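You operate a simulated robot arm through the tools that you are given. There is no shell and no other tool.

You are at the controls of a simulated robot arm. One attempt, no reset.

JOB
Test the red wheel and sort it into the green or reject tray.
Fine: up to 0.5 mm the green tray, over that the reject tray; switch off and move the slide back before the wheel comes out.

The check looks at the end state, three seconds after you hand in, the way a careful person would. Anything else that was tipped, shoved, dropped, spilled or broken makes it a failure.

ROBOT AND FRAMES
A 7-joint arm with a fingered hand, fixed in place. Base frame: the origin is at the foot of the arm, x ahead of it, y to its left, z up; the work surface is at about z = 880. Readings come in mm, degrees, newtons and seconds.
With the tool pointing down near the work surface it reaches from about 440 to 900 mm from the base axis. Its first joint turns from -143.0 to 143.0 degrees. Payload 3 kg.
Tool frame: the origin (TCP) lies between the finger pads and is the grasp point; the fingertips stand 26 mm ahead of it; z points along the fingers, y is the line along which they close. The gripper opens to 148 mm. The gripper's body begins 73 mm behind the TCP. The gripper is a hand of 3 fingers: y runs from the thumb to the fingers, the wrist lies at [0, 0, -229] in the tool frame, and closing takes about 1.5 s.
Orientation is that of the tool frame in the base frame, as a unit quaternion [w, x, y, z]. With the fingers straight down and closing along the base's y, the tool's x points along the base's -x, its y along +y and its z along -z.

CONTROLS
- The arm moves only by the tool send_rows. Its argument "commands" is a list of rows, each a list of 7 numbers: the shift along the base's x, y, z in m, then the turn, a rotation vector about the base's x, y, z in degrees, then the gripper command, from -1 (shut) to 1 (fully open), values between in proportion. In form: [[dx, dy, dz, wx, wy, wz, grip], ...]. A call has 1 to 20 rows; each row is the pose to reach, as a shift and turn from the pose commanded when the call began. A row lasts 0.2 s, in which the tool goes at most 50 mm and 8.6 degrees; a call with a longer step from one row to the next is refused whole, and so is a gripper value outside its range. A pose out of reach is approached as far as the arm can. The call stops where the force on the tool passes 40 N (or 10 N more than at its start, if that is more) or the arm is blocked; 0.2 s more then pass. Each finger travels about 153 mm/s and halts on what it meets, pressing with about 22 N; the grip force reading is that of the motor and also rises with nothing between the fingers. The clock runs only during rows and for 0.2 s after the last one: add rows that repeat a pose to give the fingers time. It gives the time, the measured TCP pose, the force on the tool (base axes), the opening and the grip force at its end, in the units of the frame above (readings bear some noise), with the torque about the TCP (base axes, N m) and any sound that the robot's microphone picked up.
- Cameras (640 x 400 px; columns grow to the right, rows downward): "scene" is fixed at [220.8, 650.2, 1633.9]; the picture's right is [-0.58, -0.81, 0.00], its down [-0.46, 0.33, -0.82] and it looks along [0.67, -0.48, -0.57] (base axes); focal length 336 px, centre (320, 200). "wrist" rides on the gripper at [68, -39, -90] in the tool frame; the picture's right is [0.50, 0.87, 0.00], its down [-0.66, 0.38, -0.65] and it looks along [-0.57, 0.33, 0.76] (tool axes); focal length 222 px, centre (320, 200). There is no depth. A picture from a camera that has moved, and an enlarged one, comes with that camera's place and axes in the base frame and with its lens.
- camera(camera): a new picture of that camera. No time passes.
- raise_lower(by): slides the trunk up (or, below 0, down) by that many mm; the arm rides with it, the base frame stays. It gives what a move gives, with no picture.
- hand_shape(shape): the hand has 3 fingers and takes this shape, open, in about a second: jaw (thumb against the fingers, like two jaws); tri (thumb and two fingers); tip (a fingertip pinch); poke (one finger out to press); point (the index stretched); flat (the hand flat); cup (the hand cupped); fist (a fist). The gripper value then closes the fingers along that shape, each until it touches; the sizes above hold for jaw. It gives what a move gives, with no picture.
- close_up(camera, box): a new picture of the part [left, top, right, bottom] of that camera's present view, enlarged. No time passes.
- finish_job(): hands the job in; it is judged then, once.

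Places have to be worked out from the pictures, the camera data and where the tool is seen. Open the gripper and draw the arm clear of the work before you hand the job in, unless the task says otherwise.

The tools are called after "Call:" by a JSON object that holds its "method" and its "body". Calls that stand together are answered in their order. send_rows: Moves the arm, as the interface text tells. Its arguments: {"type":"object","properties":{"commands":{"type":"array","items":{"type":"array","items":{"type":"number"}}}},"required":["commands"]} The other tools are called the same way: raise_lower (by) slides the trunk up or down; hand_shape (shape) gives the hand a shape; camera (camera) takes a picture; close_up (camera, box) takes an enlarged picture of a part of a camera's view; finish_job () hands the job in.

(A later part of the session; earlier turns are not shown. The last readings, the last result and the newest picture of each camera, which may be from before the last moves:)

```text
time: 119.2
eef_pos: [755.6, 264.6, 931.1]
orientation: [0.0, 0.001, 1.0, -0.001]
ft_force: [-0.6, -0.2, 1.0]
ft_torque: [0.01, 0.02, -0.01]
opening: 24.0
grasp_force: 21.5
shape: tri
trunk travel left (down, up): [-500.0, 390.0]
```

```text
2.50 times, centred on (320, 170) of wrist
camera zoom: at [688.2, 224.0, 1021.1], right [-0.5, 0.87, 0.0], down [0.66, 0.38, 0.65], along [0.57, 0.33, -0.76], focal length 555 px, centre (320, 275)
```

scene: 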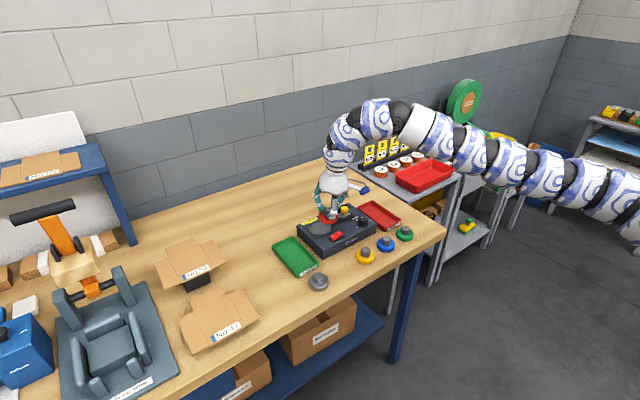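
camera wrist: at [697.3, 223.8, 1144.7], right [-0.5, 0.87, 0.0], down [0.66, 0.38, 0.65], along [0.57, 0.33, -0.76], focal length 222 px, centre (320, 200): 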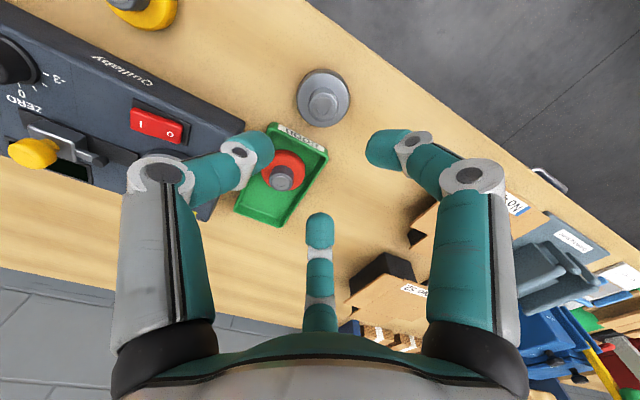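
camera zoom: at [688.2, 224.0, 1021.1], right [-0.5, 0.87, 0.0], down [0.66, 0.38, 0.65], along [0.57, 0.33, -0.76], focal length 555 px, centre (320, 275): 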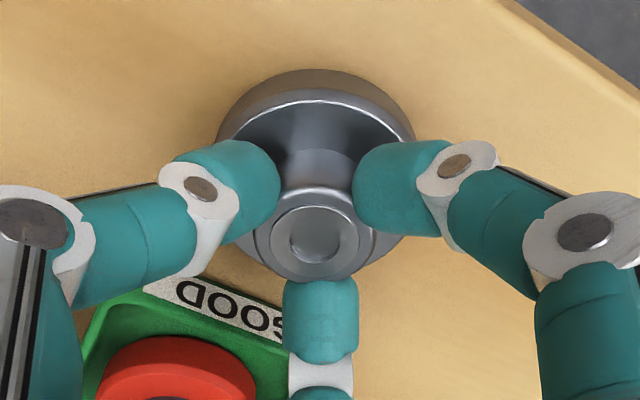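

Gripped at 22 N with no vertical load. Lifting and carrying toward the tester at height.

Call:
{"method": "send_rows", "body": {"commands": [[0, 0, 0.01, 0, 0, 0, -1], [0, 0, 0.03, 0, 0, 0, -1], [0, 0, 0.06, 0, 0, 0, -1], [0, 0, 0.09, 0, 0, 0, -1], [0, 0, 0.12, 0, 0, 0, -1], [0.015, -0.015, 0.122, 0, 0, 0, -1], [0.04, -0.042, 0.122, 0, 0, 0, -1], [0.065, -0.07, 0.122, 0, 0, 0, -1], [0.09, -0.098, 0.122, 0, 0, 0, -1], [0.105, -0.113, 0.122, 0, 0, 0, -1], [0.105, -0.113, 0.122, 0, 0, 0, -1]]}}

Call:
{"method": "close_up", "body": {"camera": "wrist", "box": [240, 90, 400, 250]}}

Call:
{"method": "close_up", "body": {"camera": "scene", "box": [270, 170, 390, 270]}}

```text
time: 121.6
eef_pos: [863.3, 150.3, 1050.3]
orientation: [0.0, 0.001, 1.0, 0.0]
ft_force: [-0.3, -0.3, -2.3]
ft_torque: [0.0, 0.01, 0.01]
opening: 23.9
grasp_force: 21.8
shape: tri
trunk travel left (down, up): [-500.0, 390.0]
```

```text
2.50 times, centred on (320, 170) of wrist
camera zoom: at [794.5, 110.5, 1140.7], right [-0.5, 0.87, 0.0], down [0.66, 0.38, 0.65], along [0.57, 0.33, -0.76], focal length 555 px, centre (320, 275)
```

zoom: 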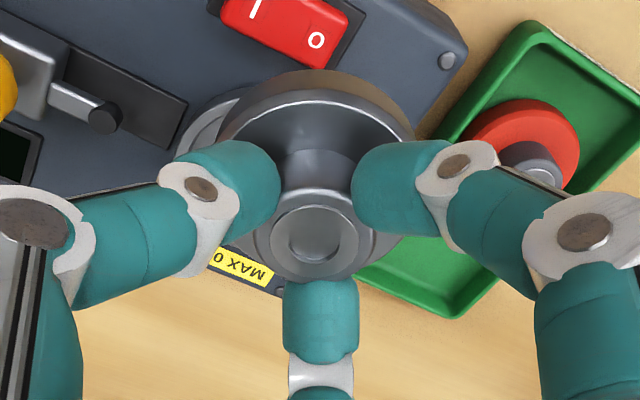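

```text
4.00 times, centred on (330, 220) of scene
camera zoom: at [220.8, 650.2, 1633.9], right [-0.58, -0.81, 0.0], down [-0.46, 0.33, -0.82], along [0.67, -0.48, -0.57], focal length 1345 px, centre (280, 120)
```

zoom: 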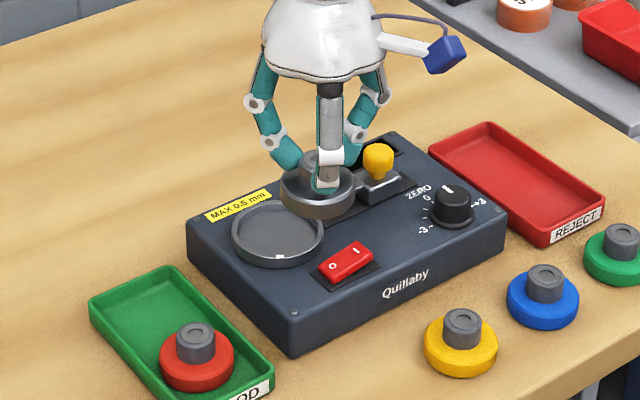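

Held level. Tilting 9° and moving over the seat, down to just above the rim as before.

Call:
{"method": "send_rows", "body": {"commands": [[0, 0, 0, 0, -1.5, 0, -1], [0, 0, 0, 0, -3, 0, -1], [0, 0, 0, 0, -4.5, 0, -1], [0, 0, 0, 0, -6, 0, -1], [0, 0, 0, 0, -7.5, 0, -1], [0, 0, 0, 0, -9, 0, -1], [0.012, 0, 0, 0, -9, 0, -1], [0.024, 0, 0, 0, -9, 0, -1], [0.036, 0, 0, 0, -9, 0, -1], [0.043, 0, -0.01, 0, -9, 0, -1], [0.043, 0, -0.03, 0, -9, 0, -1], [0.043, 0, -0.05, 0, -9, 0, -1], [0.043, 0, -0.058, 0, -9, 0, -1], [0.043, 0, -0.058, 0, -9, 0, -1]]}}

Call:
{"method": "close_up", "body": {"camera": "wrist", "box": [255, 75, 385, 175]}}

Call:
{"method": "close_up", "body": {"camera": "scene", "box": [305, 195, 355, 240]}}

```text
time: 124.6
eef_pos: [903.2, 150.0, 994.3]
orientation: [0.078, 0.002, 0.997, 0.0]
ft_force: [-0.3, 0.4, -3.5]
ft_torque: [0.02, 0.03, 0.02]
opening: 24.1
grasp_force: 21.8
shape: tri
trunk travel left (down, up): [-500.0, 390.0]
```

```text
4.00 times, centred on (320, 125) of wrist
camera zoom: at [822.5, 110.1, 1071.7], right [-0.49, 0.87, -0.08], down [0.55, 0.38, 0.75], along [0.68, 0.33, -0.66], focal length 888 px, centre (320, 500)
```

zoom: 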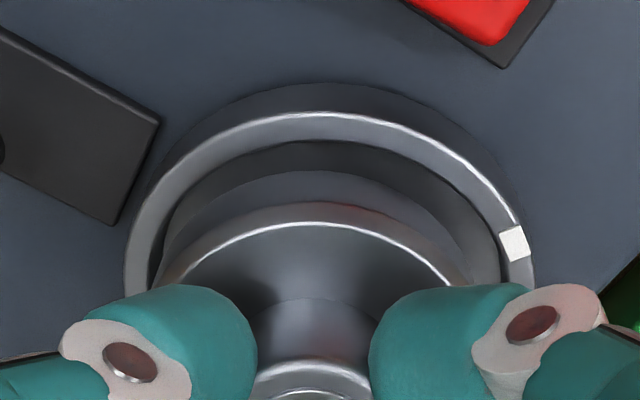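

```text
8.89 times, centred on (330, 218) of scene
camera zoom: at [220.8, 650.2, 1633.9], right [-0.58, -0.81, 0.0], down [-0.46, 0.33, -0.82], along [0.67, -0.48, -0.57], focal length 2989 px, centre (231, 44)
```

zoom: 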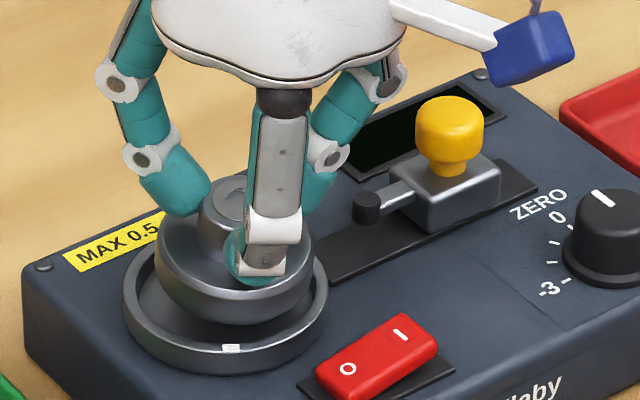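

Seat centre is ~2 mm further toward +y. Trimming (+2, +2.3) mm and lowering to contact.

Call:
{"method": "send_rows", "body": {"commands": [[0.001, 0.0012, -0.002, 0, 0, 0, -1], [0.002, 0.0023, -0.005, 0, 0, 0, -1], [0.002, 0.0023, -0.008, 0, 0, 0, -1], [0.002, 0.0023, -0.01, 0, 0, 0, -1], [0.002, 0.0023, -0.01, 0, 0, 0, -1]]}}

Call:
{"method": "close_up", "body": {"camera": "wrist", "box": [255, 75, 385, 175]}}

Call:
{"method": "close_up", "body": {"camera": "scene", "box": [305, 195, 355, 240]}}

```text
time: 125.8
eef_pos: [904.7, 153.1, 984.4]
orientation: [0.08, 0.001, 0.997, 0.0]
ft_force: [1.9, 0.3, 0.0]
ft_torque: [0.01, 0.01, 0.03]
opening: 24.1
grasp_force: 22.3
shape: tri
trunk travel left (down, up): [-500.0, 390.0]
```

```text
4.00 times, centred on (320, 125) of wrist
camera zoom: at [824.2, 112.8, 1062.8], right [-0.49, 0.87, -0.08], down [0.54, 0.38, 0.75], along [0.68, 0.33, -0.66], focal length 888 px, centre (320, 500)
```

zoom: 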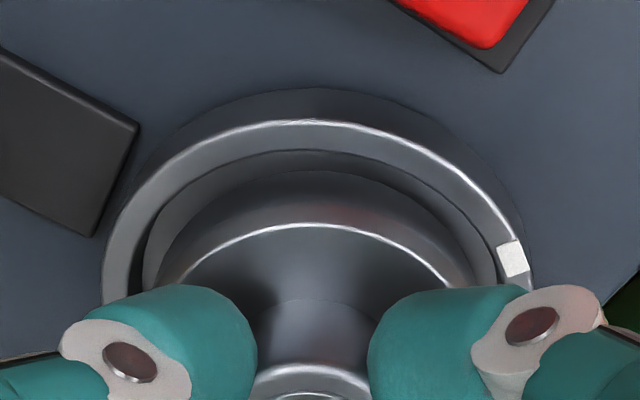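

```text
8.89 times, centred on (330, 218) of scene
camera zoom: at [220.8, 650.2, 1633.9], right [-0.58, -0.81, 0.0], down [-0.46, 0.33, -0.82], along [0.67, -0.48, -0.57], focal length 2989 px, centre (231, 44)
```

zoom: 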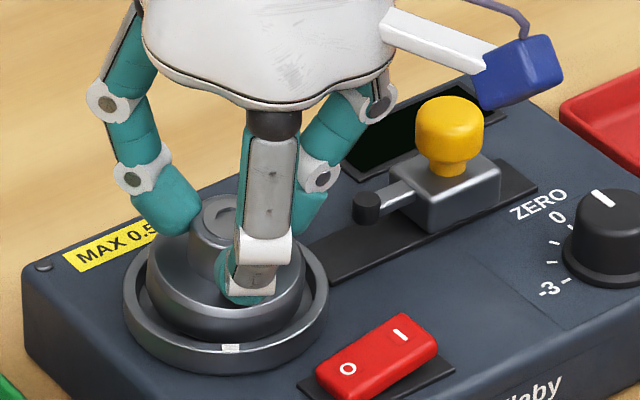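

Just touching, gap ~4 mm at the near side, laterally centred. Lowering 1 mm more and releasing gradually, then retreating.

Call:
{"method": "send_rows", "body": {"commands": [[0, 0, -0.001, 0, 0, 0, -1], [0, 0, -0.001, 0, 0, 0, -0.7], [0, 0, -0.001, 0, 0, 0, -0.6], [0, 0, -0.001, 0, 0, 0, -0.5], [0, 0, -0.001, 0, 0, 0, -0.42], [0, 0, -0.001, 0, 0, 0, -0.4], [0, 0, -0.001, 0, 0, 0, -0.4]]}}

Call:
{"method": "close_up", "body": {"camera": "scene", "box": [305, 195, 355, 240]}}

Call:
{"method": "close_up", "body": {"camera": "wrist", "box": [230, 50, 410, 250]}}

```text
time: 127.4
eef_pos: [905.3, 151.8, 983.5]
orientation: [0.08, 0.0, 0.997, 0.001]
ft_force: [-0.2, -0.5, 0.0]
ft_torque: [0.03, 0.01, -0.02]
opening: 44.2
grasp_force: 0.0
shape: tri
trunk travel left (down, up): [-500.0, 390.0]
```

```text
8.89 times, centred on (330, 218) of scene
camera zoom: at [220.8, 650.2, 1633.9], right [-0.58, -0.81, 0.0], down [-0.46, 0.33, -0.82], along [0.67, -0.48, -0.57], focal length 2989 px, centre (231, 44)
```

zoom: 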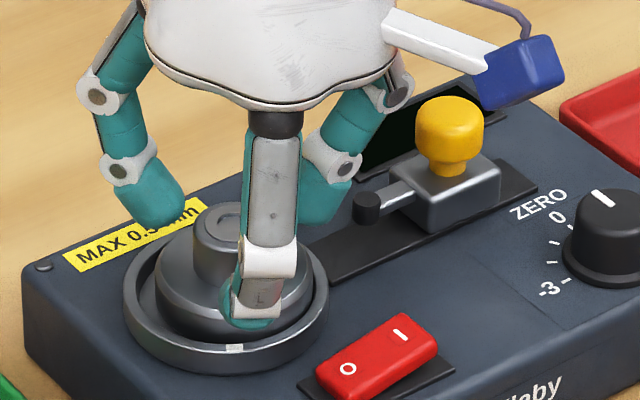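

```text
2.00 times, centred on (320, 150) of wrist
camera zoom: at [824.5, 111.9, 1062.0], right [-0.49, 0.87, -0.08], down [0.55, 0.38, 0.75], along [0.68, 0.33, -0.66], focal length 444 px, centre (320, 300)
```

zoom: 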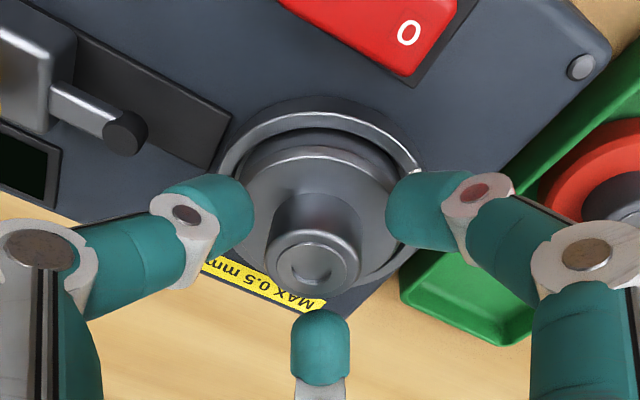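

The steel wheel has settled flat. This time I'll bring the slide in first: retreat upward and move over the knob.

Call:
{"method": "send_rows", "body": {"commands": [[-0.001, 0, 0.008, 0, 0, 0, -0.4], [-0.004, 0, 0.025, 0, 0, 0, -0.38], [-0.008, 0, 0.05, 0, 0, 0, -0.3], [-0.012, 0, 0.08, 0, 0, 0, -0.3], [-0.012, -0.03, 0.09, 0, 0, 0, -0.3], [-0.01, -0.065, 0.09, 0, 0, 0, -0.3], [-0.005, -0.095, 0.085, 0, 0, 0, -0.3], [0.001, -0.1045, 0.07, 0, 0, 0, -0.3], [0.001, -0.1045, 0.05, 0, 0, 0, -0.3], [0.001, -0.1045, 0.03, 0, 0, 0, -0.3], [0.001, -0.1045, 0.024, 0, 0, 0, -0.3], [0.001, -0.1045, 0.024, 0, 0, 0, -0.3]]}}

Call:
{"method": "close_up", "body": {"camera": "wrist", "box": [230, 80, 410, 250]}}

Call:
{"method": "close_up", "body": {"camera": "scene", "box": [305, 185, 375, 240]}}

```text
time: 130.0
eef_pos: [909.1, 48.2, 1007.3]
orientation: [0.078, 0.001, 0.997, 0.0]
ft_force: [-0.1, -0.3, -0.1]
ft_torque: [0.03, -0.04, -0.04]
opening: 51.4
grasp_force: 0.0
shape: tri
trunk travel left (down, up): [-500.0, 390.0]
```

```text
2.35 times, centred on (320, 165) of wrist
camera zoom: at [828.0, 7.9, 1085.7], right [-0.49, 0.87, -0.08], down [0.55, 0.38, 0.75], along [0.68, 0.33, -0.66], focal length 523 px, centre (320, 282)
```

zoom: 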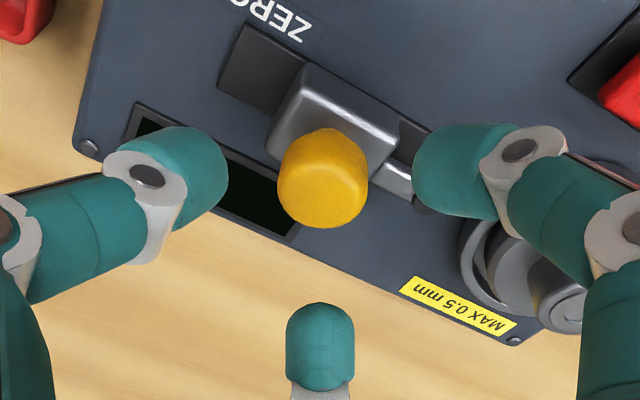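

```text
7.27 times, centred on (340, 212) of scene
camera zoom: at [220.8, 650.2, 1633.9], right [-0.58, -0.81, 0.0], down [-0.46, 0.33, -0.82], along [0.67, -0.48, -0.57], focal length 2446 px, centre (174, 109)
```

zoom: 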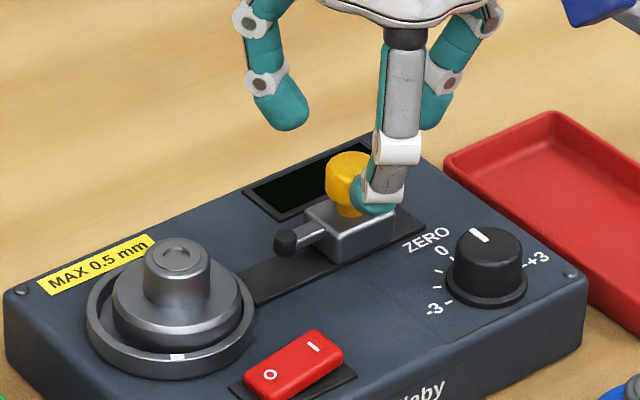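

Slight correction of −3 mm in x, then down 19 mm and grip the knob.

Call:
{"method": "send_rows", "body": {"commands": [[-0.003, 0, -0.006, 0, 0, 0, -0.3], [-0.003, 0, -0.012, 0, 0, 0, -0.3], [-0.003, 0, -0.019, 0, 0, 0, -0.3], [-0.003, 0, -0.019, 0, 0, 0, -0.3], [-0.003, 0, -0.019, 0, 0, 0, -0.5], [-0.003, 0, -0.019, 0, 0, 0, -0.7], [-0.003, 0, -0.019, 0, 0, 0, -0.9], [-0.003, 0, -0.019, 0, 0, 0, -1], [-0.003, 0, -0.019, 0, 0, 0, -1], [-0.003, 0, -0.019, 0, 0, 0, -1]]}}

Call:
{"method": "close_up", "body": {"camera": "scene", "box": [305, 185, 375, 240]}}

Call:
{"method": "close_up", "body": {"camera": "wrist", "box": [230, 80, 410, 250]}}

```text
time: 132.2
eef_pos: [903.6, 47.0, 988.5]
orientation: [0.078, 0.001, 0.997, -0.001]
ft_force: [-3.2, 1.5, -4.3]
ft_torque: [0.01, 0.13, -0.02]
opening: 17.7
grasp_force: 21.8
shape: tri
trunk travel left (down, up): [-500.0, 390.0]
```

```text
7.27 times, centred on (340, 212) of scene
camera zoom: at [220.8, 650.2, 1633.9], right [-0.58, -0.81, 0.0], down [-0.46, 0.33, -0.82], along [0.67, -0.48, -0.57], focal length 2446 px, centre (174, 109)
```

zoom: 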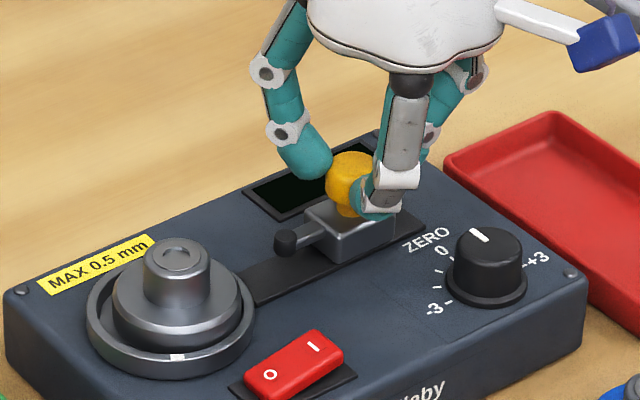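

```text
2.35 times, centred on (320, 165) of wrist
camera zoom: at [822.5, 8.1, 1066.1], right [-0.49, 0.87, -0.08], down [0.55, 0.38, 0.75], along [0.68, 0.33, -0.66], focal length 523 px, centre (320, 282)
```

zoom: 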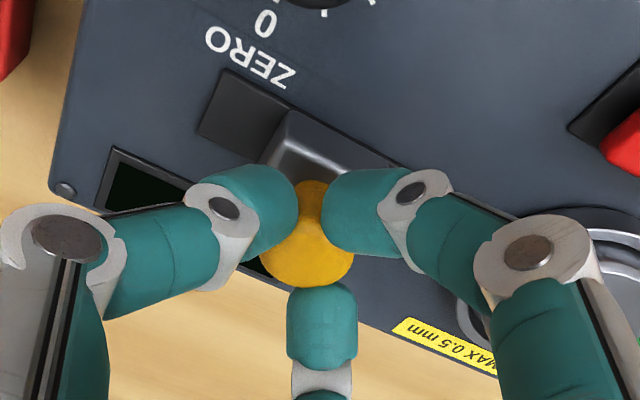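

Gripped. Sliding toward the wheel, the last part in 1 mm steps.

Call:
{"method": "send_rows", "body": {"commands": [[0, 0.004, 0, 0, 0, 0, -1], [0, 0.009, 0, 0, 0, 0, -1], [0, 0.014, 0, 0, 0, 0, -1], [0, 0.019, 0, 0, 0, 0, -1], [0, 0.023, 0, 0, 0, 0, -1], [0, 0.026, 0, 0, 0, 0, -1], [0, 0.028, 0, 0, 0, 0, -1], [0, 0.029, 0, 0, 0, 0, -1], [0, 0.03, 0, 0, 0, 0, -1], [0, 0.03, 0, 0, 0, 0, -1]]}}

Call:
{"method": "close_up", "body": {"camera": "scene", "box": [310, 195, 360, 235]}}

```text
time: 134.4
eef_pos: [904.2, 77.2, 988.0]
orientation: [0.079, 0.001, 0.997, -0.001]
ft_force: [-11.9, 0.6, -11.3]
ft_torque: [0.02, 0.28, -0.13]
opening: 17.4
grasp_force: 22.3
shape: tri
trunk travel left (down, up): [-500.0, 390.0]
```

```text
10.00 times, centred on (335, 215) of scene
camera zoom: at [220.8, 650.2, 1633.9], right [-0.58, -0.81, 0.0], down [-0.46, 0.33, -0.82], along [0.67, -0.48, -0.57], focal length 3363 px, centre (170, 50)
```

zoom: 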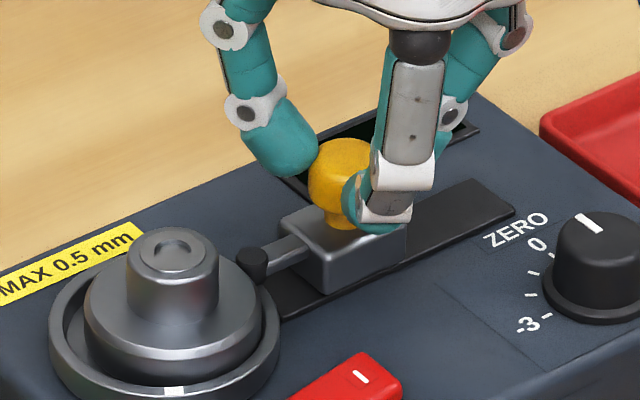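

Nearly in contact. Easing the sideways load (+1.5 mm x) and stepping on by 1 mm.

Call:
{"method": "send_rows", "body": {"commands": [[0.001, 0.001, -0.001, 0, 0, 0, -1], [0.0015, 0.002, -0.001, 0, 0, 0, -1], [0.0015, 0.003, -0.001, 0, 0, 0, -1], [0.0015, 0.003, -0.001, 0, 0, 0, -1]]}}

Call:
{"method": "close_up", "body": {"camera": "scene", "box": [310, 195, 360, 235]}}

```text
time: 135.4
eef_pos: [906.2, 78.9, 989.0]
orientation: [0.079, 0.002, 0.997, 0.0]
ft_force: [-22.2, -7.5, -8.0]
ft_torque: [-0.14, 0.47, -0.33]
opening: 17.5
grasp_force: 21.6
shape: tri
trunk travel left (down, up): [-500.0, 390.0]
```

```text
10.00 times, centred on (335, 215) of scene
camera zoom: at [220.8, 650.2, 1633.9], right [-0.58, -0.81, 0.0], down [-0.46, 0.33, -0.82], along [0.67, -0.48, -0.57], focal length 3363 px, centre (170, 50)
```

zoom: 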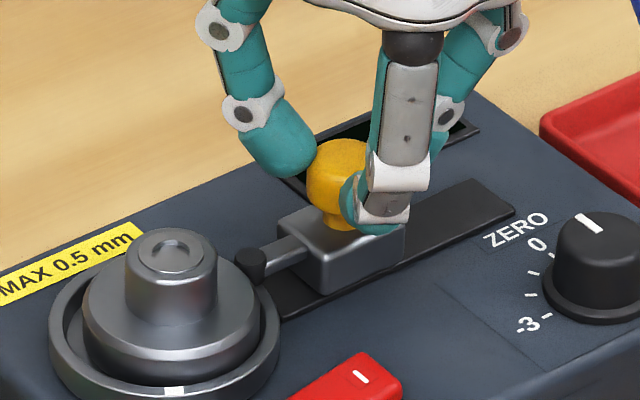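

Contact with the wheel (−7.5 N in y). The +x shift was the wrong way, so I'll ease back −2.5 mm, then release and rise.

Call:
{"method": "send_rows", "body": {"commands": [[-0.0015, 0, 0, 0, 0, 0, -1], [-0.0025, 0, 0, 0, 0, 0, -0.8], [-0.0025, 0, 0, 0, 0, 0, -0.6], [-0.0025, 0, 0, 0, 0, 0, -0.4], [-0.0025, 0, 0, 0, 0, 0, -0.3], [-0.003, 0, 0.01, 0, 0, 0, -0.3], [-0.006, 0, 0.03, 0, 0, 0, -0.3], [-0.01, 0, 0.06, 0, 0, 0, -0.3], [-0.014, 0, 0.09, 0, 0, 0, -0.3], [-0.014, 0, 0.09, 0, 0, 0, -0.3]]}}

Call:
{"method": "hand_shape", "body": {"shape": "poke"}}

Call:
{"method": "close_up", "body": {"camera": "scene", "box": [305, 190, 375, 245]}}

```text
time: 137.6
eef_pos: [894.0, 78.8, 1076.3]
orientation: [0.079, 0.0, 0.997, 0.0]
ft_force: [-0.3, 0.0, 0.1]
ft_torque: [0.01, 0.02, -0.02]
opening: 51.5
grasp_force: 0.1
shape: tri
trunk travel left (down, up): [-500.0, 390.0]
```

```text
time: 138.5
eef_pos: [894.9, 79.2, 1075.5]
orientation: [0.08, 0.001, 0.997, 0.0]
ft_force: [0.2, -0.9, 0.3]
ft_torque: [-0.03, 0.01, 0.01]
opening: 0.3
grasp_force: 0.1
shape: poke
trunk travel left (down, up): [-500.0, 390.0]
```

```text
7.27 times, centred on (340, 218) of scene
camera zoom: at [220.8, 650.2, 1633.9], right [-0.58, -0.81, 0.0], down [-0.46, 0.33, -0.82], along [0.67, -0.48, -0.57], focal length 2446 px, centre (174, 73)
```

zoom: 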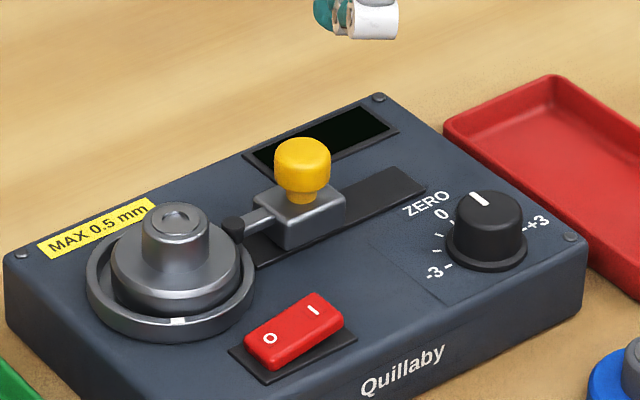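

The slide rests against the steel wheel. Levelling, moving over the "I" half and turning −35° so the folded fingers clear knob and hub.

Call:
{"method": "send_rows", "body": {"commands": [[-0.01, 0.008, 0.005, 0, 2, 0, 1], [-0.02, 0.016, 0.005, 0, 4.5, 0, 1], [-0.03, 0.026, 0.005, 0, 7, 0, 1], [-0.038, 0.034, 0.005, 0, 9, 0, 1], [-0.041, 0.038, 0.005, 0, 9, 0, 1], [-0.041, 0.038, 0.005, 0, 9, 0, 1]]}}

Call:
{"method": "send_rows", "body": {"commands": [[0, 0, 0, 0, 0, -7, 1], [0, 0, 0, 0, 0, -14, 1], [0, 0, 0, 0, 0, -21, 1], [0, 0, 0, 0, 0, -28, 1], [0, 0, 0, 0, 0, -35, 1], [0, 0, 0, 0, 0, -35, 1]]}}

Call:
{"method": "close_up", "body": {"camera": "wrist", "box": [270, 50, 370, 130]}}

```text
time: 139.9
eef_pos: [851.2, 117.2, 1082.9]
orientation: [0.001, 0.001, 1.0, 0.0]
ft_force: [-0.9, -0.7, -0.2]
ft_torque: [0.02, 0.01, 0.0]
opening: 0.0
grasp_force: 0.1
shape: poke
trunk travel left (down, up): [-500.0, 390.0]
```

```text
time: 141.3
eef_pos: [849.5, 117.1, 1081.5]
orientation: [0.001, 0.302, 0.953, 0.0]
ft_force: [-0.5, 0.2, -0.2]
ft_torque: [-0.04, 0.02, -0.01]
opening: 0.0
grasp_force: 0.1
shape: poke
trunk travel left (down, up): [-500.0, 390.0]
```

```text
5.00 times, centred on (320, 90) of wrist
camera zoom: at [773.0, 124.6, 1172.5], right [0.09, 1.0, 0.0], down [0.75, -0.07, 0.65], along [0.65, -0.06, -0.76], focal length 1111 px, centre (320, 750)
```

zoom: 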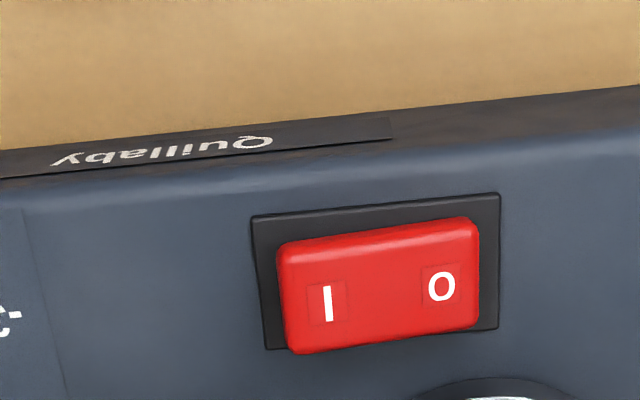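

The "I" mark is at axis +(2, 1.5) mm. Shifting +2 mm x, descending and pressing.

Call:
{"method": "send_rows", "body": {"commands": [[0.002, 0, -0.03, 0, 0, 0, 1], [0.002, 0, -0.06, 0, 0, 0, 1], [0.002, 0, -0.09, 0, 0, 0, 1], [0.002, 0, -0.106, 0, 0, 0, 1], [0.002, 0, -0.113, 0, 0, 0, 1], [0.002, 0, -0.116, 0, 0, 0, 1], [0.002, 0, -0.116, 0, 0, 0, 1]]}}

Call:
{"method": "close_up", "body": {"camera": "scene", "box": [305, 195, 375, 245]}}

```text
time: 142.9
eef_pos: [852.5, 116.3, 967.3]
orientation: [0.001, 0.303, 0.953, -0.001]
ft_force: [0.3, -1.2, 0.7]
ft_torque: [0.0, -0.02, -0.02]
opening: 0.0
grasp_force: 0.1
shape: poke
trunk travel left (down, up): [-500.0, 390.0]
```

```text
8.00 times, centred on (340, 220) of scene
camera zoom: at [220.8, 650.2, 1633.9], right [-0.58, -0.81, 0.0], down [-0.46, 0.33, -0.82], along [0.67, -0.48, -0.57], focal length 2690 px, centre (160, 40)
```

zoom: 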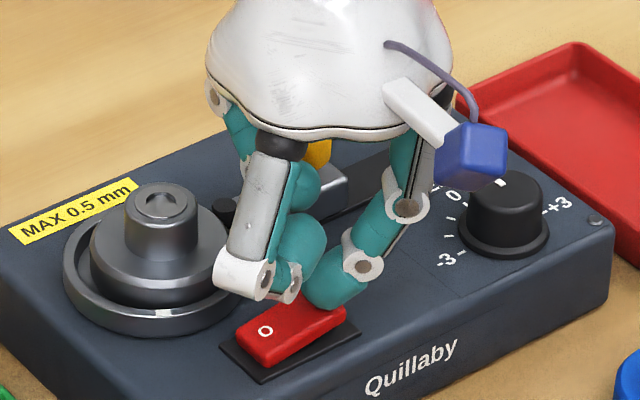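

In position above "I". Pressing down in small steps.

Call:
{"method": "send_rows", "body": {"commands": [[0, 0, -0.002, 0, 0, 0, 1], [0, 0, -0.004, 0, 0, 0, 1], [0, 0, -0.006, 0, 0, 0, 1], [0, 0, -0.008, 0, 0, 0, 1], [0, 0, -0.01, 0, 0, 0, 1]]}}

Call:
{"method": "close_up", "body": {"camera": "scene", "box": [305, 195, 375, 245]}}

```text
time: 144.1
eef_pos: [850.9, 117.1, 962.3]
orientation: [0.002, 0.302, 0.953, 0.001]
ft_force: [-8.3, -10.6, 38.5]
ft_torque: [-0.05, 0.27, 0.06]
opening: 0.0
grasp_force: 0.1
shape: poke
trunk travel left (down, up): [-500.0, 390.0]
```

```text
8.00 times, centred on (340, 220) of scene
camera zoom: at [220.8, 650.2, 1633.9], right [-0.58, -0.81, 0.0], down [-0.46, 0.33, -0.82], along [0.67, -0.48, -0.57], focal length 2690 px, centre (160, 40)
```

zoom: 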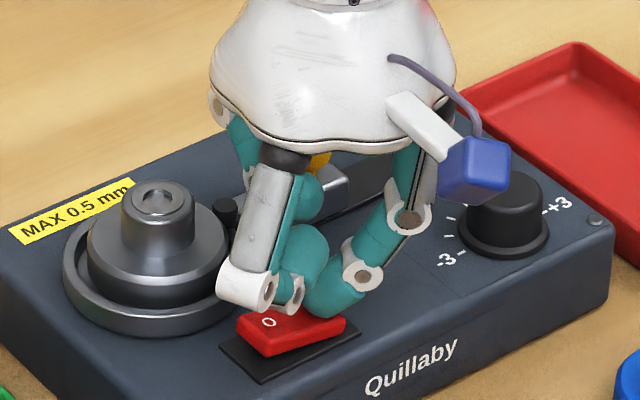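

The seat mark has moved: it's on. Lifting clear, waiting a bit, and reading.

Call:
{"method": "send_rows", "body": {"commands": [[0, 0, 0.006, 0, 0, 0, 1], [0, 0, 0.025, 0, 0, 0, 1], [0, 0, 0.06, 0, 0, 0, 1], [0, 0, 0.1, 0, 0, 0, 1], [0, 0, 0.12, 0, 0, 0, 1], [0, 0, 0.12, 0, 0, 0, 1], [0, 0, 0.12, 0, 0, 0, 1], [0, 0, 0.12, 0, 0, 0, 1], [0, 0, 0.12, 0, 0, 0, 1], [0, 0, 0.12, 0, 0, 0, 1], [0, 0, 0.12, 0, 0, 0, 1], [0, 0, 0.12, 0, 0, 0, 1]]}}

Call:
{"method": "camera", "body": {"camera": "wrist"}}

Call:
{"method": "close_up", "body": {"camera": "scene", "box": [305, 190, 375, 245]}}

```text
time: 146.7
eef_pos: [854.1, 117.2, 1076.7]
orientation: [0.0, 0.301, 0.954, -0.001]
ft_force: [-0.2, 0.0, 0.7]
ft_torque: [0.0, 0.01, -0.02]
opening: 0.0
grasp_force: 0.1
shape: poke
trunk travel left (down, up): [-500.0, 390.0]
```

```text
taken
camera wrist: at [776.0, 123.5, 1166.1], right [0.09, 1.0, 0.0], down [0.75, -0.07, 0.65], along [0.65, -0.06, -0.76], focal length 222 px, centre (320, 200)
```

wrist: 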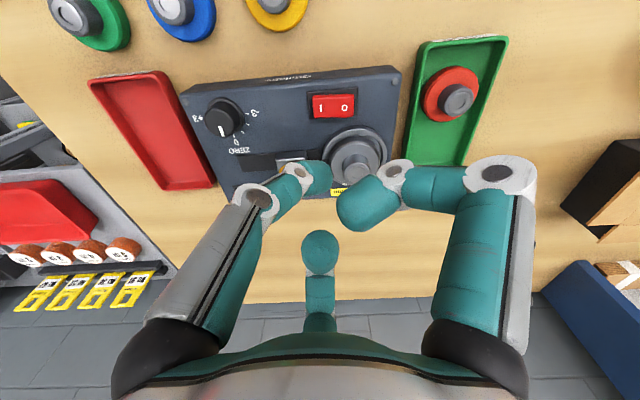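

```text
7.27 times, centred on (340, 218) of scene
camera zoom: at [220.8, 650.2, 1633.9], right [-0.58, -0.81, 0.0], down [-0.46, 0.33, -0.82], along [0.67, -0.48, -0.57], focal length 2446 px, centre (174, 73)
```

zoom: 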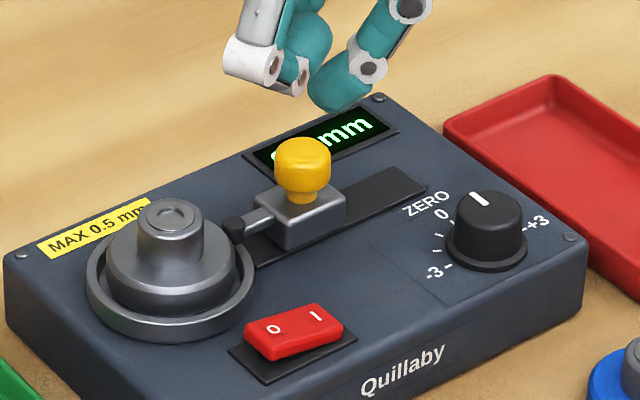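

A reading is up but hidden behind the finger. Turning to +20° over the "O" half (needed next anyway), from where the display was readable.

Call:
{"method": "send_rows", "body": {"commands": [[0, 0.005, 0.003, 0, 0, 8, 1], [0, 0.01, 0.003, 0, 0, 16, 1], [0, 0.015, 0.003, 0, 0, 24, 1], [0, 0.02, 0.003, 0, 0, 32, 1], [0, 0.025, 0.003, 0, 0, 40, 1], [0, 0.028, 0.003, 0, 0, 48, 1], [0, 0.028, 0.003, 0, 0, 55, 1], [0, 0.028, 0.003, 0, 0, 55, 1]]}}

Call:
{"method": "camera", "body": {"camera": "wrist"}}

Call:
{"method": "close_up", "body": {"camera": "wrist", "box": [110, 20, 230, 130]}}

Call:
{"method": "close_up", "body": {"camera": "wrist", "box": [270, 50, 370, 130]}}

```text
time: 148.5
eef_pos: [853.3, 144.7, 1079.6]
orientation: [0.0, -0.174, 0.985, 0.0]
ft_force: [0.4, 0.2, 0.9]
ft_torque: [-0.01, 0.01, -0.01]
opening: 0.0
grasp_force: 0.2
shape: poke
trunk travel left (down, up): [-500.0, 390.0]
```

```text
taken
camera wrist: at [803.1, 85.4, 1169.7], right [-0.77, 0.64, 0.0], down [0.49, 0.58, 0.65], along [0.42, 0.5, -0.76], focal length 222 px, centre (320, 200)
```

wrist: 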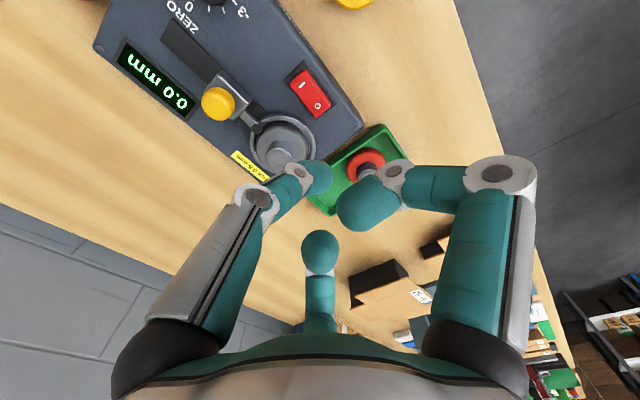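

```text
3.64 times, centred on (170, 75) of wrist
camera zoom: at [803.1, 85.4, 1169.7], right [-0.77, 0.64, 0.0], down [0.49, 0.58, 0.65], along [0.42, 0.5, -0.76], focal length 808 px, centre (866, 654)
```

zoom: 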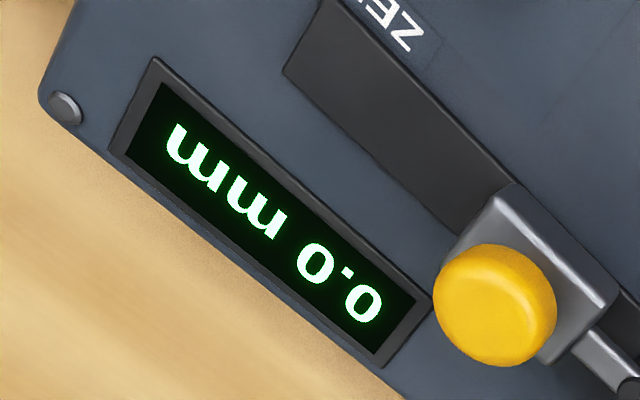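

```text
5.00 times, centred on (320, 90) of wrist
camera zoom: at [803.1, 85.4, 1169.7], right [-0.77, 0.64, 0.0], down [0.49, 0.58, 0.65], along [0.42, 0.5, -0.76], focal length 1111 px, centre (320, 750)
```

zoom: 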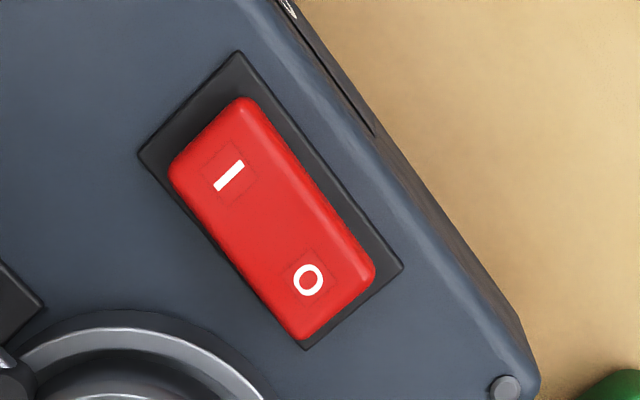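

The steel wheel reads 0.0 mm, so the zero is true and red's 0.4 mm stands: GOOD. Now switching off: shift to the "O" half and press.

Call:
{"method": "send_rows", "body": {"commands": [[-0.0004, -0.0025, -0.03, 0, 0, 0, 1], [-0.0004, -0.0025, -0.06, 0, 0, 0, 1], [-0.0004, -0.0025, -0.09, 0, 0, 0, 1], [-0.0004, -0.0025, -0.105, 0, 0, 0, 1], [-0.0004, -0.0025, -0.111, 0, 0, 0, 1], [-0.0004, -0.0025, -0.111, 0, 0, 0, 1]]}}

Call:
{"method": "send_rows", "body": {"commands": [[0, 0, -0.002, 0, 0, 0, 1], [0, 0, -0.004, 0, 0, 0, 1], [0, 0, -0.006, 0, 0, 0, 1], [0, 0, -0.008, 0, 0, 0, 1], [0, 0, -0.01, 0, 0, 0, 1], [0, 0, -0.0115, 0, 0, 0, 1]]}}

Call:
{"method": "camera", "body": {"camera": "wrist"}}

```text
time: 149.9
eef_pos: [851.6, 141.8, 968.8]
orientation: [0.001, -0.173, 0.985, 0.0]
ft_force: [-0.7, -0.2, 0.7]
ft_torque: [0.02, 0.02, 0.01]
opening: 0.0
grasp_force: 0.1
shape: poke
trunk travel left (down, up): [-500.0, 390.0]
```

```text
time: 151.3
eef_pos: [853.4, 143.1, 960.0]
orientation: [0.002, -0.173, 0.985, 0.0]
ft_force: [5.0, -4.9, 31.7]
ft_torque: [-0.02, 0.05, 0.01]
opening: 0.0
grasp_force: 0.1
shape: poke
trunk travel left (down, up): [-500.0, 390.0]
```

```text
taken
camera wrist: at [801.8, 82.6, 1049.9], right [-0.76, 0.65, 0.0], down [0.48, 0.58, 0.66], along [0.43, 0.5, -0.75], focal length 222 px, centre (320, 200)
```

wrist: 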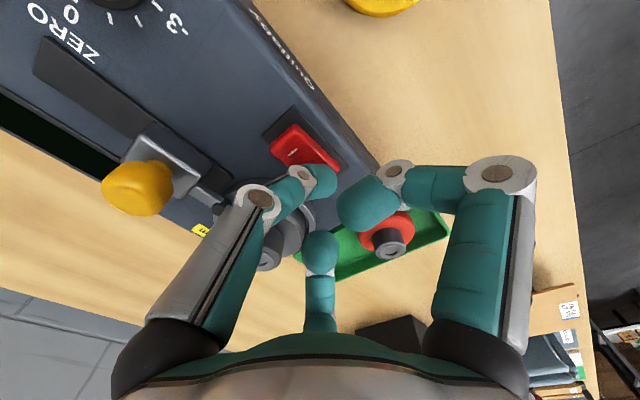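

Display dark: off. Lifting, changing to tri, and going to the knob to pull the slide back.

Call:
{"method": "send_rows", "body": {"commands": [[0, 0, 0.006, 0, 0, 0, 1], [0, 0, 0.025, 0, 0, 0, 1], [0, 0, 0.06, 0, 0, 0, 1], [0, 0, 0.1, 0, 0, 0, 1], [0, 0, 0.125, 0, 0, 0, 1], [0, 0, 0.125, 0, 0, 0, 1]]}}

Call:
{"method": "hand_shape", "body": {"shape": "tri"}}

Call:
{"method": "send_rows", "body": {"commands": [[0.003, -0.015, 0.005, 0, 0, -7, 0.2], [0.008, -0.035, 0.01, 0, 0, -14, 0], [0.013, -0.055, 0.01, 0, 0, -20, -0.19], [0.017, -0.065, 0.01, 0, 0, -20, -0.3], [0.017, -0.065, 0.01, 0, 0, -20, -0.3]]}}

Call:
{"method": "send_rows", "body": {"commands": [[0, 0, 0, 0, -2, 0, -0.3], [0, 0, 0, 0, -4, 0, -0.3], [0, 0, 0, 0, -6, 0, -0.3], [0, 0, 0, 0, -8, 0, -0.3], [0.012, 0, -0.01, 0, -8, 0, -0.3], [0.024, 0, -0.025, 0, -8, 0, -0.3], [0.036, 0, -0.045, 0, -8, 0, -0.3], [0.036, 0, -0.07, 0, -8, 0, -0.3], [0.036, 0, -0.085, 0, -8, 0, -0.3], [0.036, 0, -0.085, 0, -8, 0, -0.3]]}}

Call:
{"method": "close_up", "body": {"camera": "wrist", "box": [230, 80, 410, 250]}}

Call:
{"method": "close_up", "body": {"camera": "scene", "box": [305, 185, 375, 240]}}

```text
time: 152.7
eef_pos: [852.7, 146.0, 1081.5]
orientation: [0.0, -0.173, 0.985, 0.001]
ft_force: [0.3, 0.5, -0.2]
ft_torque: [-0.01, -0.01, 0.0]
opening: 0.5
grasp_force: 0.1
shape: poke
trunk travel left (down, up): [-500.0, 390.0]
```

```text
time: 153.6
eef_pos: [852.8, 147.4, 1081.1]
orientation: [0.001, -0.173, 0.985, -0.001]
ft_force: [-0.7, -0.4, 0.2]
ft_torque: [0.0, -0.02, 0.01]
opening: 147.8
grasp_force: 0.1
shape: tri
trunk travel left (down, up): [-500.0, 390.0]
```

```text
time: 154.8
eef_pos: [868.1, 77.9, 1093.0]
orientation: [0.001, 0.002, 1.0, 0.0]
ft_force: [0.2, -0.7, 0.0]
ft_torque: [-0.03, 0.0, -0.01]
opening: 52.1
grasp_force: 0.1
shape: tri
trunk travel left (down, up): [-500.0, 390.0]
```

```text
time: 157.0
eef_pos: [906.0, 78.8, 1008.0]
orientation: [0.07, 0.001, 0.998, 0.0]
ft_force: [1.1, -0.1, 0.2]
ft_torque: [0.01, 0.01, -0.03]
opening: 51.9
grasp_force: 0.1
shape: tri
trunk travel left (down, up): [-500.0, 390.0]
```

```text
2.35 times, centred on (320, 165) of wrist
camera zoom: at [826.3, 38.8, 1088.0], right [-0.49, 0.87, -0.07], down [0.56, 0.38, 0.74], along [0.67, 0.33, -0.67], focal length 523 px, centre (320, 282)
```

zoom: 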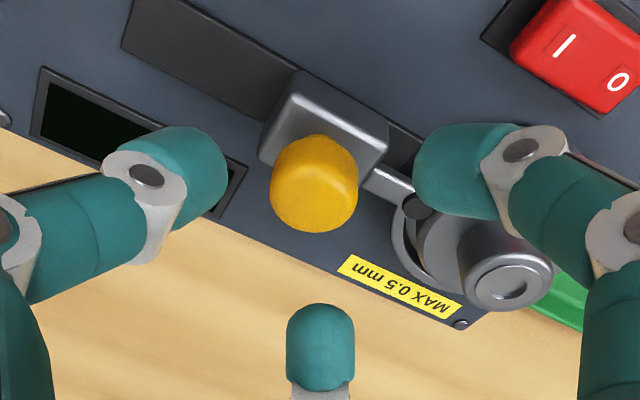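

```text
7.27 times, centred on (340, 212) of scene
camera zoom: at [220.8, 650.2, 1633.9], right [-0.58, -0.81, 0.0], down [-0.46, 0.33, -0.82], along [0.67, -0.48, -0.57], focal length 2446 px, centre (174, 109)
```

zoom: 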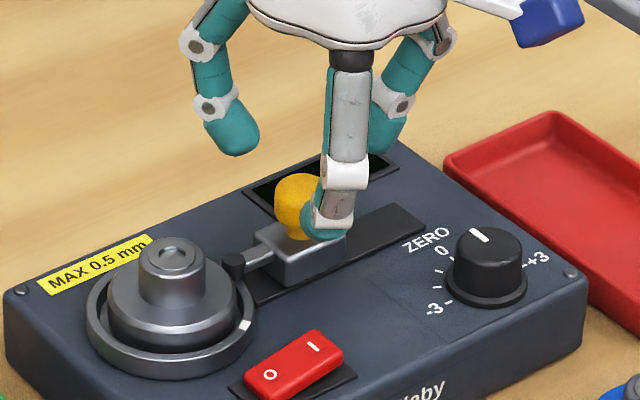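

Same alignment as before. Lowering, gripping the knob.

Call:
{"method": "send_rows", "body": {"commands": [[0, -0.001, -0.008, 0, 0, 0, -0.3], [0, -0.001, -0.015, 0, 0, 0, -0.3], [0, -0.001, -0.02, 0, 0, 0, -0.3], [0, -0.001, -0.02, 0, 0, 0, -0.3], [0, -0.001, -0.02, 0, 0, 0, -0.5], [0, -0.001, -0.02, 0, 0, 0, -0.7], [0, -0.001, -0.02, 0, 0, 0, -0.9], [0, -0.001, -0.02, 0, 0, 0, -1], [0, -0.001, -0.02, 0, 0, 0, -1], [0, -0.001, -0.02, 0, 0, 0, -1]]}}

Call:
{"method": "send_rows", "body": {"commands": [[0, -0.003, 0, 0, 0, 0, -1], [0, -0.008, 0, 0, 0, 0, -1], [0, -0.013, 0, 0, 0, 0, -1], [0, -0.018, 0, 0, 0, 0, -1], [0, -0.023, 0, 0, 0, 0, -1], [0, -0.028, 0, 0, 0, 0, -1], [0, -0.031, 0, 0, 0, 0, -1], [0, -0.032, 0, 0, 0, 0, -1], [0, -0.032, 0, 0, 0, 0, -1]]}}

Call:
{"method": "close_up", "body": {"camera": "scene", "box": [305, 185, 375, 240]}}

```text
time: 159.2
eef_pos: [905.8, 79.4, 985.8]
orientation: [0.07, 0.001, 0.998, 0.0]
ft_force: [-4.7, 1.1, -5.4]
ft_torque: [0.01, 0.15, -0.11]
opening: 19.0
grasp_force: 21.9
shape: tri
trunk travel left (down, up): [-500.0, 390.0]
```

```text
time: 161.2
eef_pos: [905.5, 48.4, 987.7]
orientation: [0.071, 0.001, 0.998, 0.0]
ft_force: [-17.6, 7.3, -9.0]
ft_torque: [0.12, 0.42, -0.2]
opening: 17.8
grasp_force: 22.0
shape: tri
trunk travel left (down, up): [-500.0, 390.0]
```

```text
7.27 times, centred on (340, 212) of scene
camera zoom: at [220.8, 650.2, 1633.9], right [-0.58, -0.81, 0.0], down [-0.46, 0.33, -0.82], along [0.67, -0.48, -0.57], focal length 2446 px, centre (174, 109)
```

zoom: 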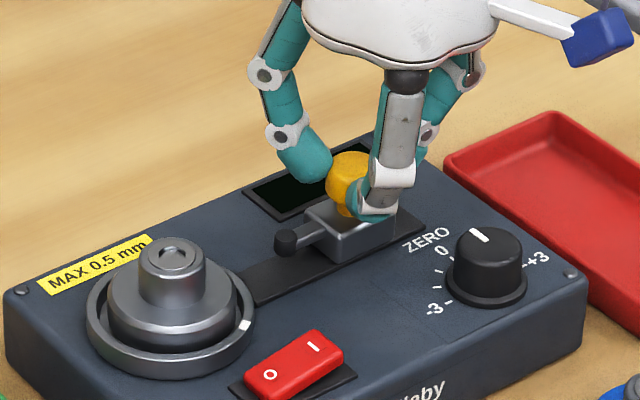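

The slide is fully back at its stop. Releasing, rising, and moving over the steel wheel.

Call:
{"method": "send_rows", "body": {"commands": [[-0.001, 0, 0, 0, 0, 0, -0.8], [-0.001, 0, 0, 0, 0, 0, -0.6], [-0.001, 0, 0, 0, 0, 0, -0.4], [-0.001, 0, 0, 0, 0, 0, -0.3], [-0.002, 0, 0.01, 0, 0, 0, -0.3], [-0.005, 0, 0.03, 0, 0, 0, -0.3], [-0.009, 0, 0.06, 0, 0, 0, -0.3], [-0.012, 0.005, 0.085, 0, 0, 0, -0.3], [-0.01, 0.035, 0.085, 0, 0, 0, -0.3], [-0.006, 0.07, 0.08, 0, 0, 0, -0.3], [0, 0.098, 0.07, 0, 0, 0, -0.3], [0.002, 0.104, 0.06, 0, 0, 0, -0.36], [0.002, 0.104, 0.06, 0, 0, 0, -0.36]]}}

Call:
{"method": "close_up", "body": {"camera": "wrist", "box": [230, 50, 410, 220]}}

Call:
{"method": "close_up", "body": {"camera": "scene", "box": [300, 185, 375, 240]}}

```text
time: 164.0
eef_pos: [906.1, 151.2, 1046.7]
orientation: [0.07, 0.001, 0.998, 0.0]
ft_force: [1.1, -0.8, -1.3]
ft_torque: [-0.02, -0.03, 0.01]
opening: 47.7
grasp_force: 0.0
shape: tri
trunk travel left (down, up): [-500.0, 390.0]
```

```text
2.35 times, centred on (320, 135) of wrist
camera zoom: at [826.5, 111.4, 1126.5], right [-0.49, 0.87, -0.07], down [0.56, 0.38, 0.74], along [0.67, 0.33, -0.67], focal length 523 px, centre (320, 353)
```

zoom: 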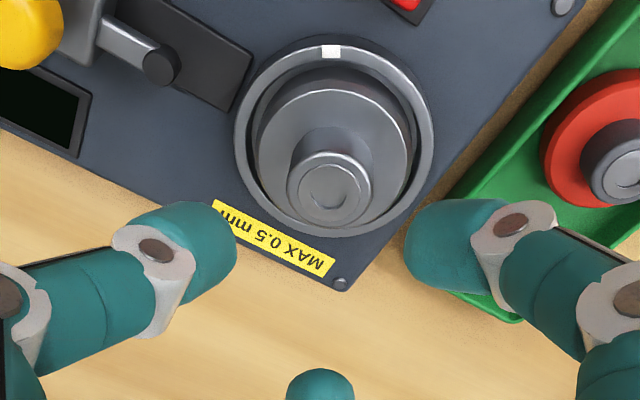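

```text
7.27 times, centred on (338, 212) of scene
camera zoom: at [220.8, 650.2, 1633.9], right [-0.58, -0.81, 0.0], down [-0.46, 0.33, -0.82], along [0.67, -0.48, -0.57], focal length 2446 px, centre (193, 109)
```

zoom: 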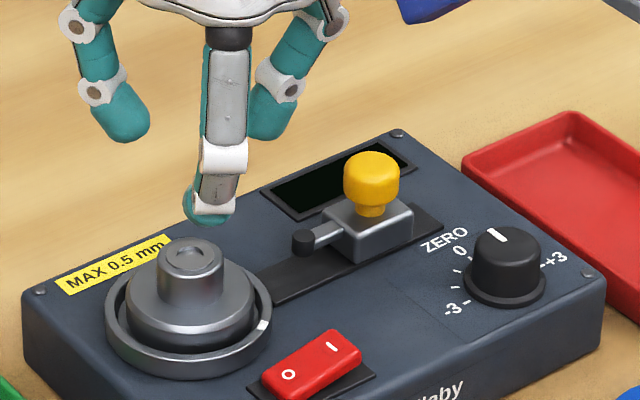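

Steel wheel hub is at about (912, 151). Aligning and lowering to z≈1000.

Call:
{"method": "send_rows", "body": {"commands": [[0.001, 0, -0.01, 0, 0, 0, -0.36], [0.001, 0, -0.025, 0, 0, 0, -0.36], [0.001, 0, -0.04, 0, 0, 0, -0.36], [0.001, 0, -0.047, 0, 0, 0, -0.36], [0.001, 0, -0.047, 0, 0, 0, -0.36]]}}

Call:
{"method": "close_up", "body": {"camera": "wrist", "box": [230, 80, 410, 250]}}

```text
time: 165.2
eef_pos: [909.9, 152.8, 1000.4]
orientation: [0.071, 0.0, 0.998, 0.0]
ft_force: [-0.6, 0.4, 0.8]
ft_torque: [0.03, -0.04, -0.03]
opening: 47.5
grasp_force: 0.2
shape: tri
trunk travel left (down, up): [-500.0, 390.0]
```

```text
2.35 times, centred on (320, 165) of wrist
camera zoom: at [829.7, 111.7, 1080.1], right [-0.49, 0.87, -0.07], down [0.56, 0.38, 0.74], along [0.67, 0.33, -0.67], focal length 523 px, centre (320, 282)
```

zoom: 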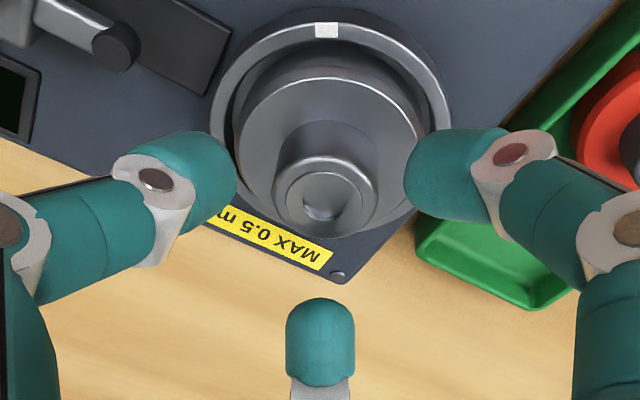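

The hub is ~2.5 mm nearer; shifting −2.5 mm x, lowering and gripping.

Call:
{"method": "send_rows", "body": {"commands": [[-0.0015, 0, -0.006, 0, 0, 0, -0.36], [-0.0025, 0, -0.013, 0, 0, 0, -0.36], [-0.0025, 0, -0.0195, 0, 0, 0, -0.36], [-0.0025, 0, -0.0195, 0, 0, 0, -0.36]]}}

Call:
{"method": "send_rows", "body": {"commands": [[0, 0, 0, 0, 0, 0, -0.55], [0, 0, 0, 0, 0, 0, -0.75], [0, 0, 0, 0, 0, 0, -0.95], [0, 0, 0, 0, 0, 0, -1], [0, 0, 0, 0, 0, 0, -1], [0, 0, 0, 0, 0, 0, -1]]}}

Call:
{"method": "close_up", "body": {"camera": "wrist", "box": [230, 80, 410, 250]}}

Call:
{"method": "close_up", "body": {"camera": "scene", "box": [305, 190, 365, 240]}}

```text
time: 166.2
eef_pos: [905.4, 150.1, 980.8]
orientation: [0.071, 0.002, 0.997, 0.0]
ft_force: [-0.1, -0.4, -0.4]
ft_torque: [-0.02, -0.01, -0.04]
opening: 47.8
grasp_force: 0.0
shape: tri
trunk travel left (down, up): [-500.0, 390.0]
```

```text
time: 167.6
eef_pos: [906.0, 151.6, 979.9]
orientation: [0.069, 0.001, 0.998, 0.0]
ft_force: [0.2, -0.5, 0.3]
ft_torque: [0.0, 0.03, -0.02]
opening: 23.0
grasp_force: 21.9
shape: tri
trunk travel left (down, up): [-500.0, 390.0]
```

```text
2.35 times, centred on (320, 165) of wrist
camera zoom: at [826.1, 111.1, 1059.7], right [-0.49, 0.87, -0.07], down [0.56, 0.38, 0.74], along [0.67, 0.33, -0.67], focal length 523 px, centre (320, 282)
```

zoom: 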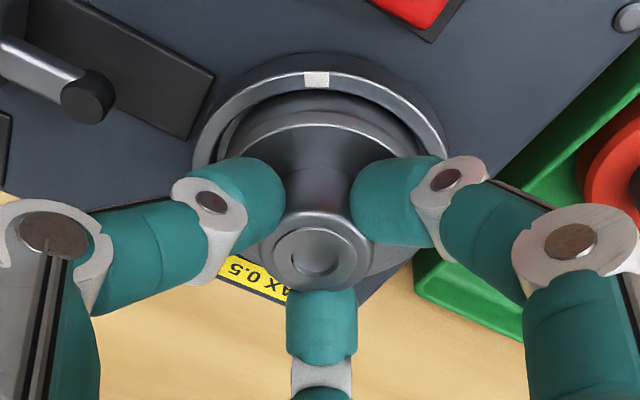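

```text
8.00 times, centred on (335, 215) of scene
camera zoom: at [220.8, 650.2, 1633.9], right [-0.58, -0.81, 0.0], down [-0.46, 0.33, -0.82], along [0.67, -0.48, -0.57], focal length 2690 px, centre (200, 80)
```

zoom: 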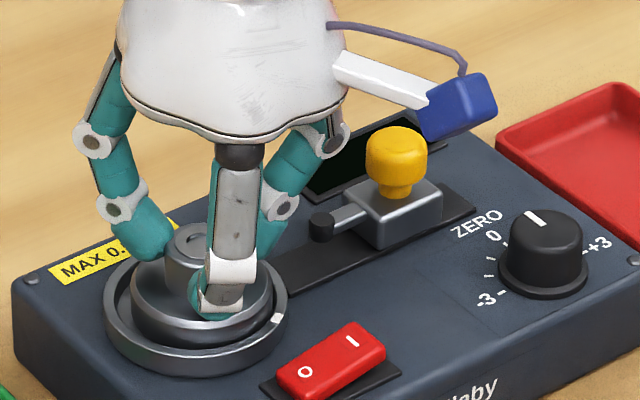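

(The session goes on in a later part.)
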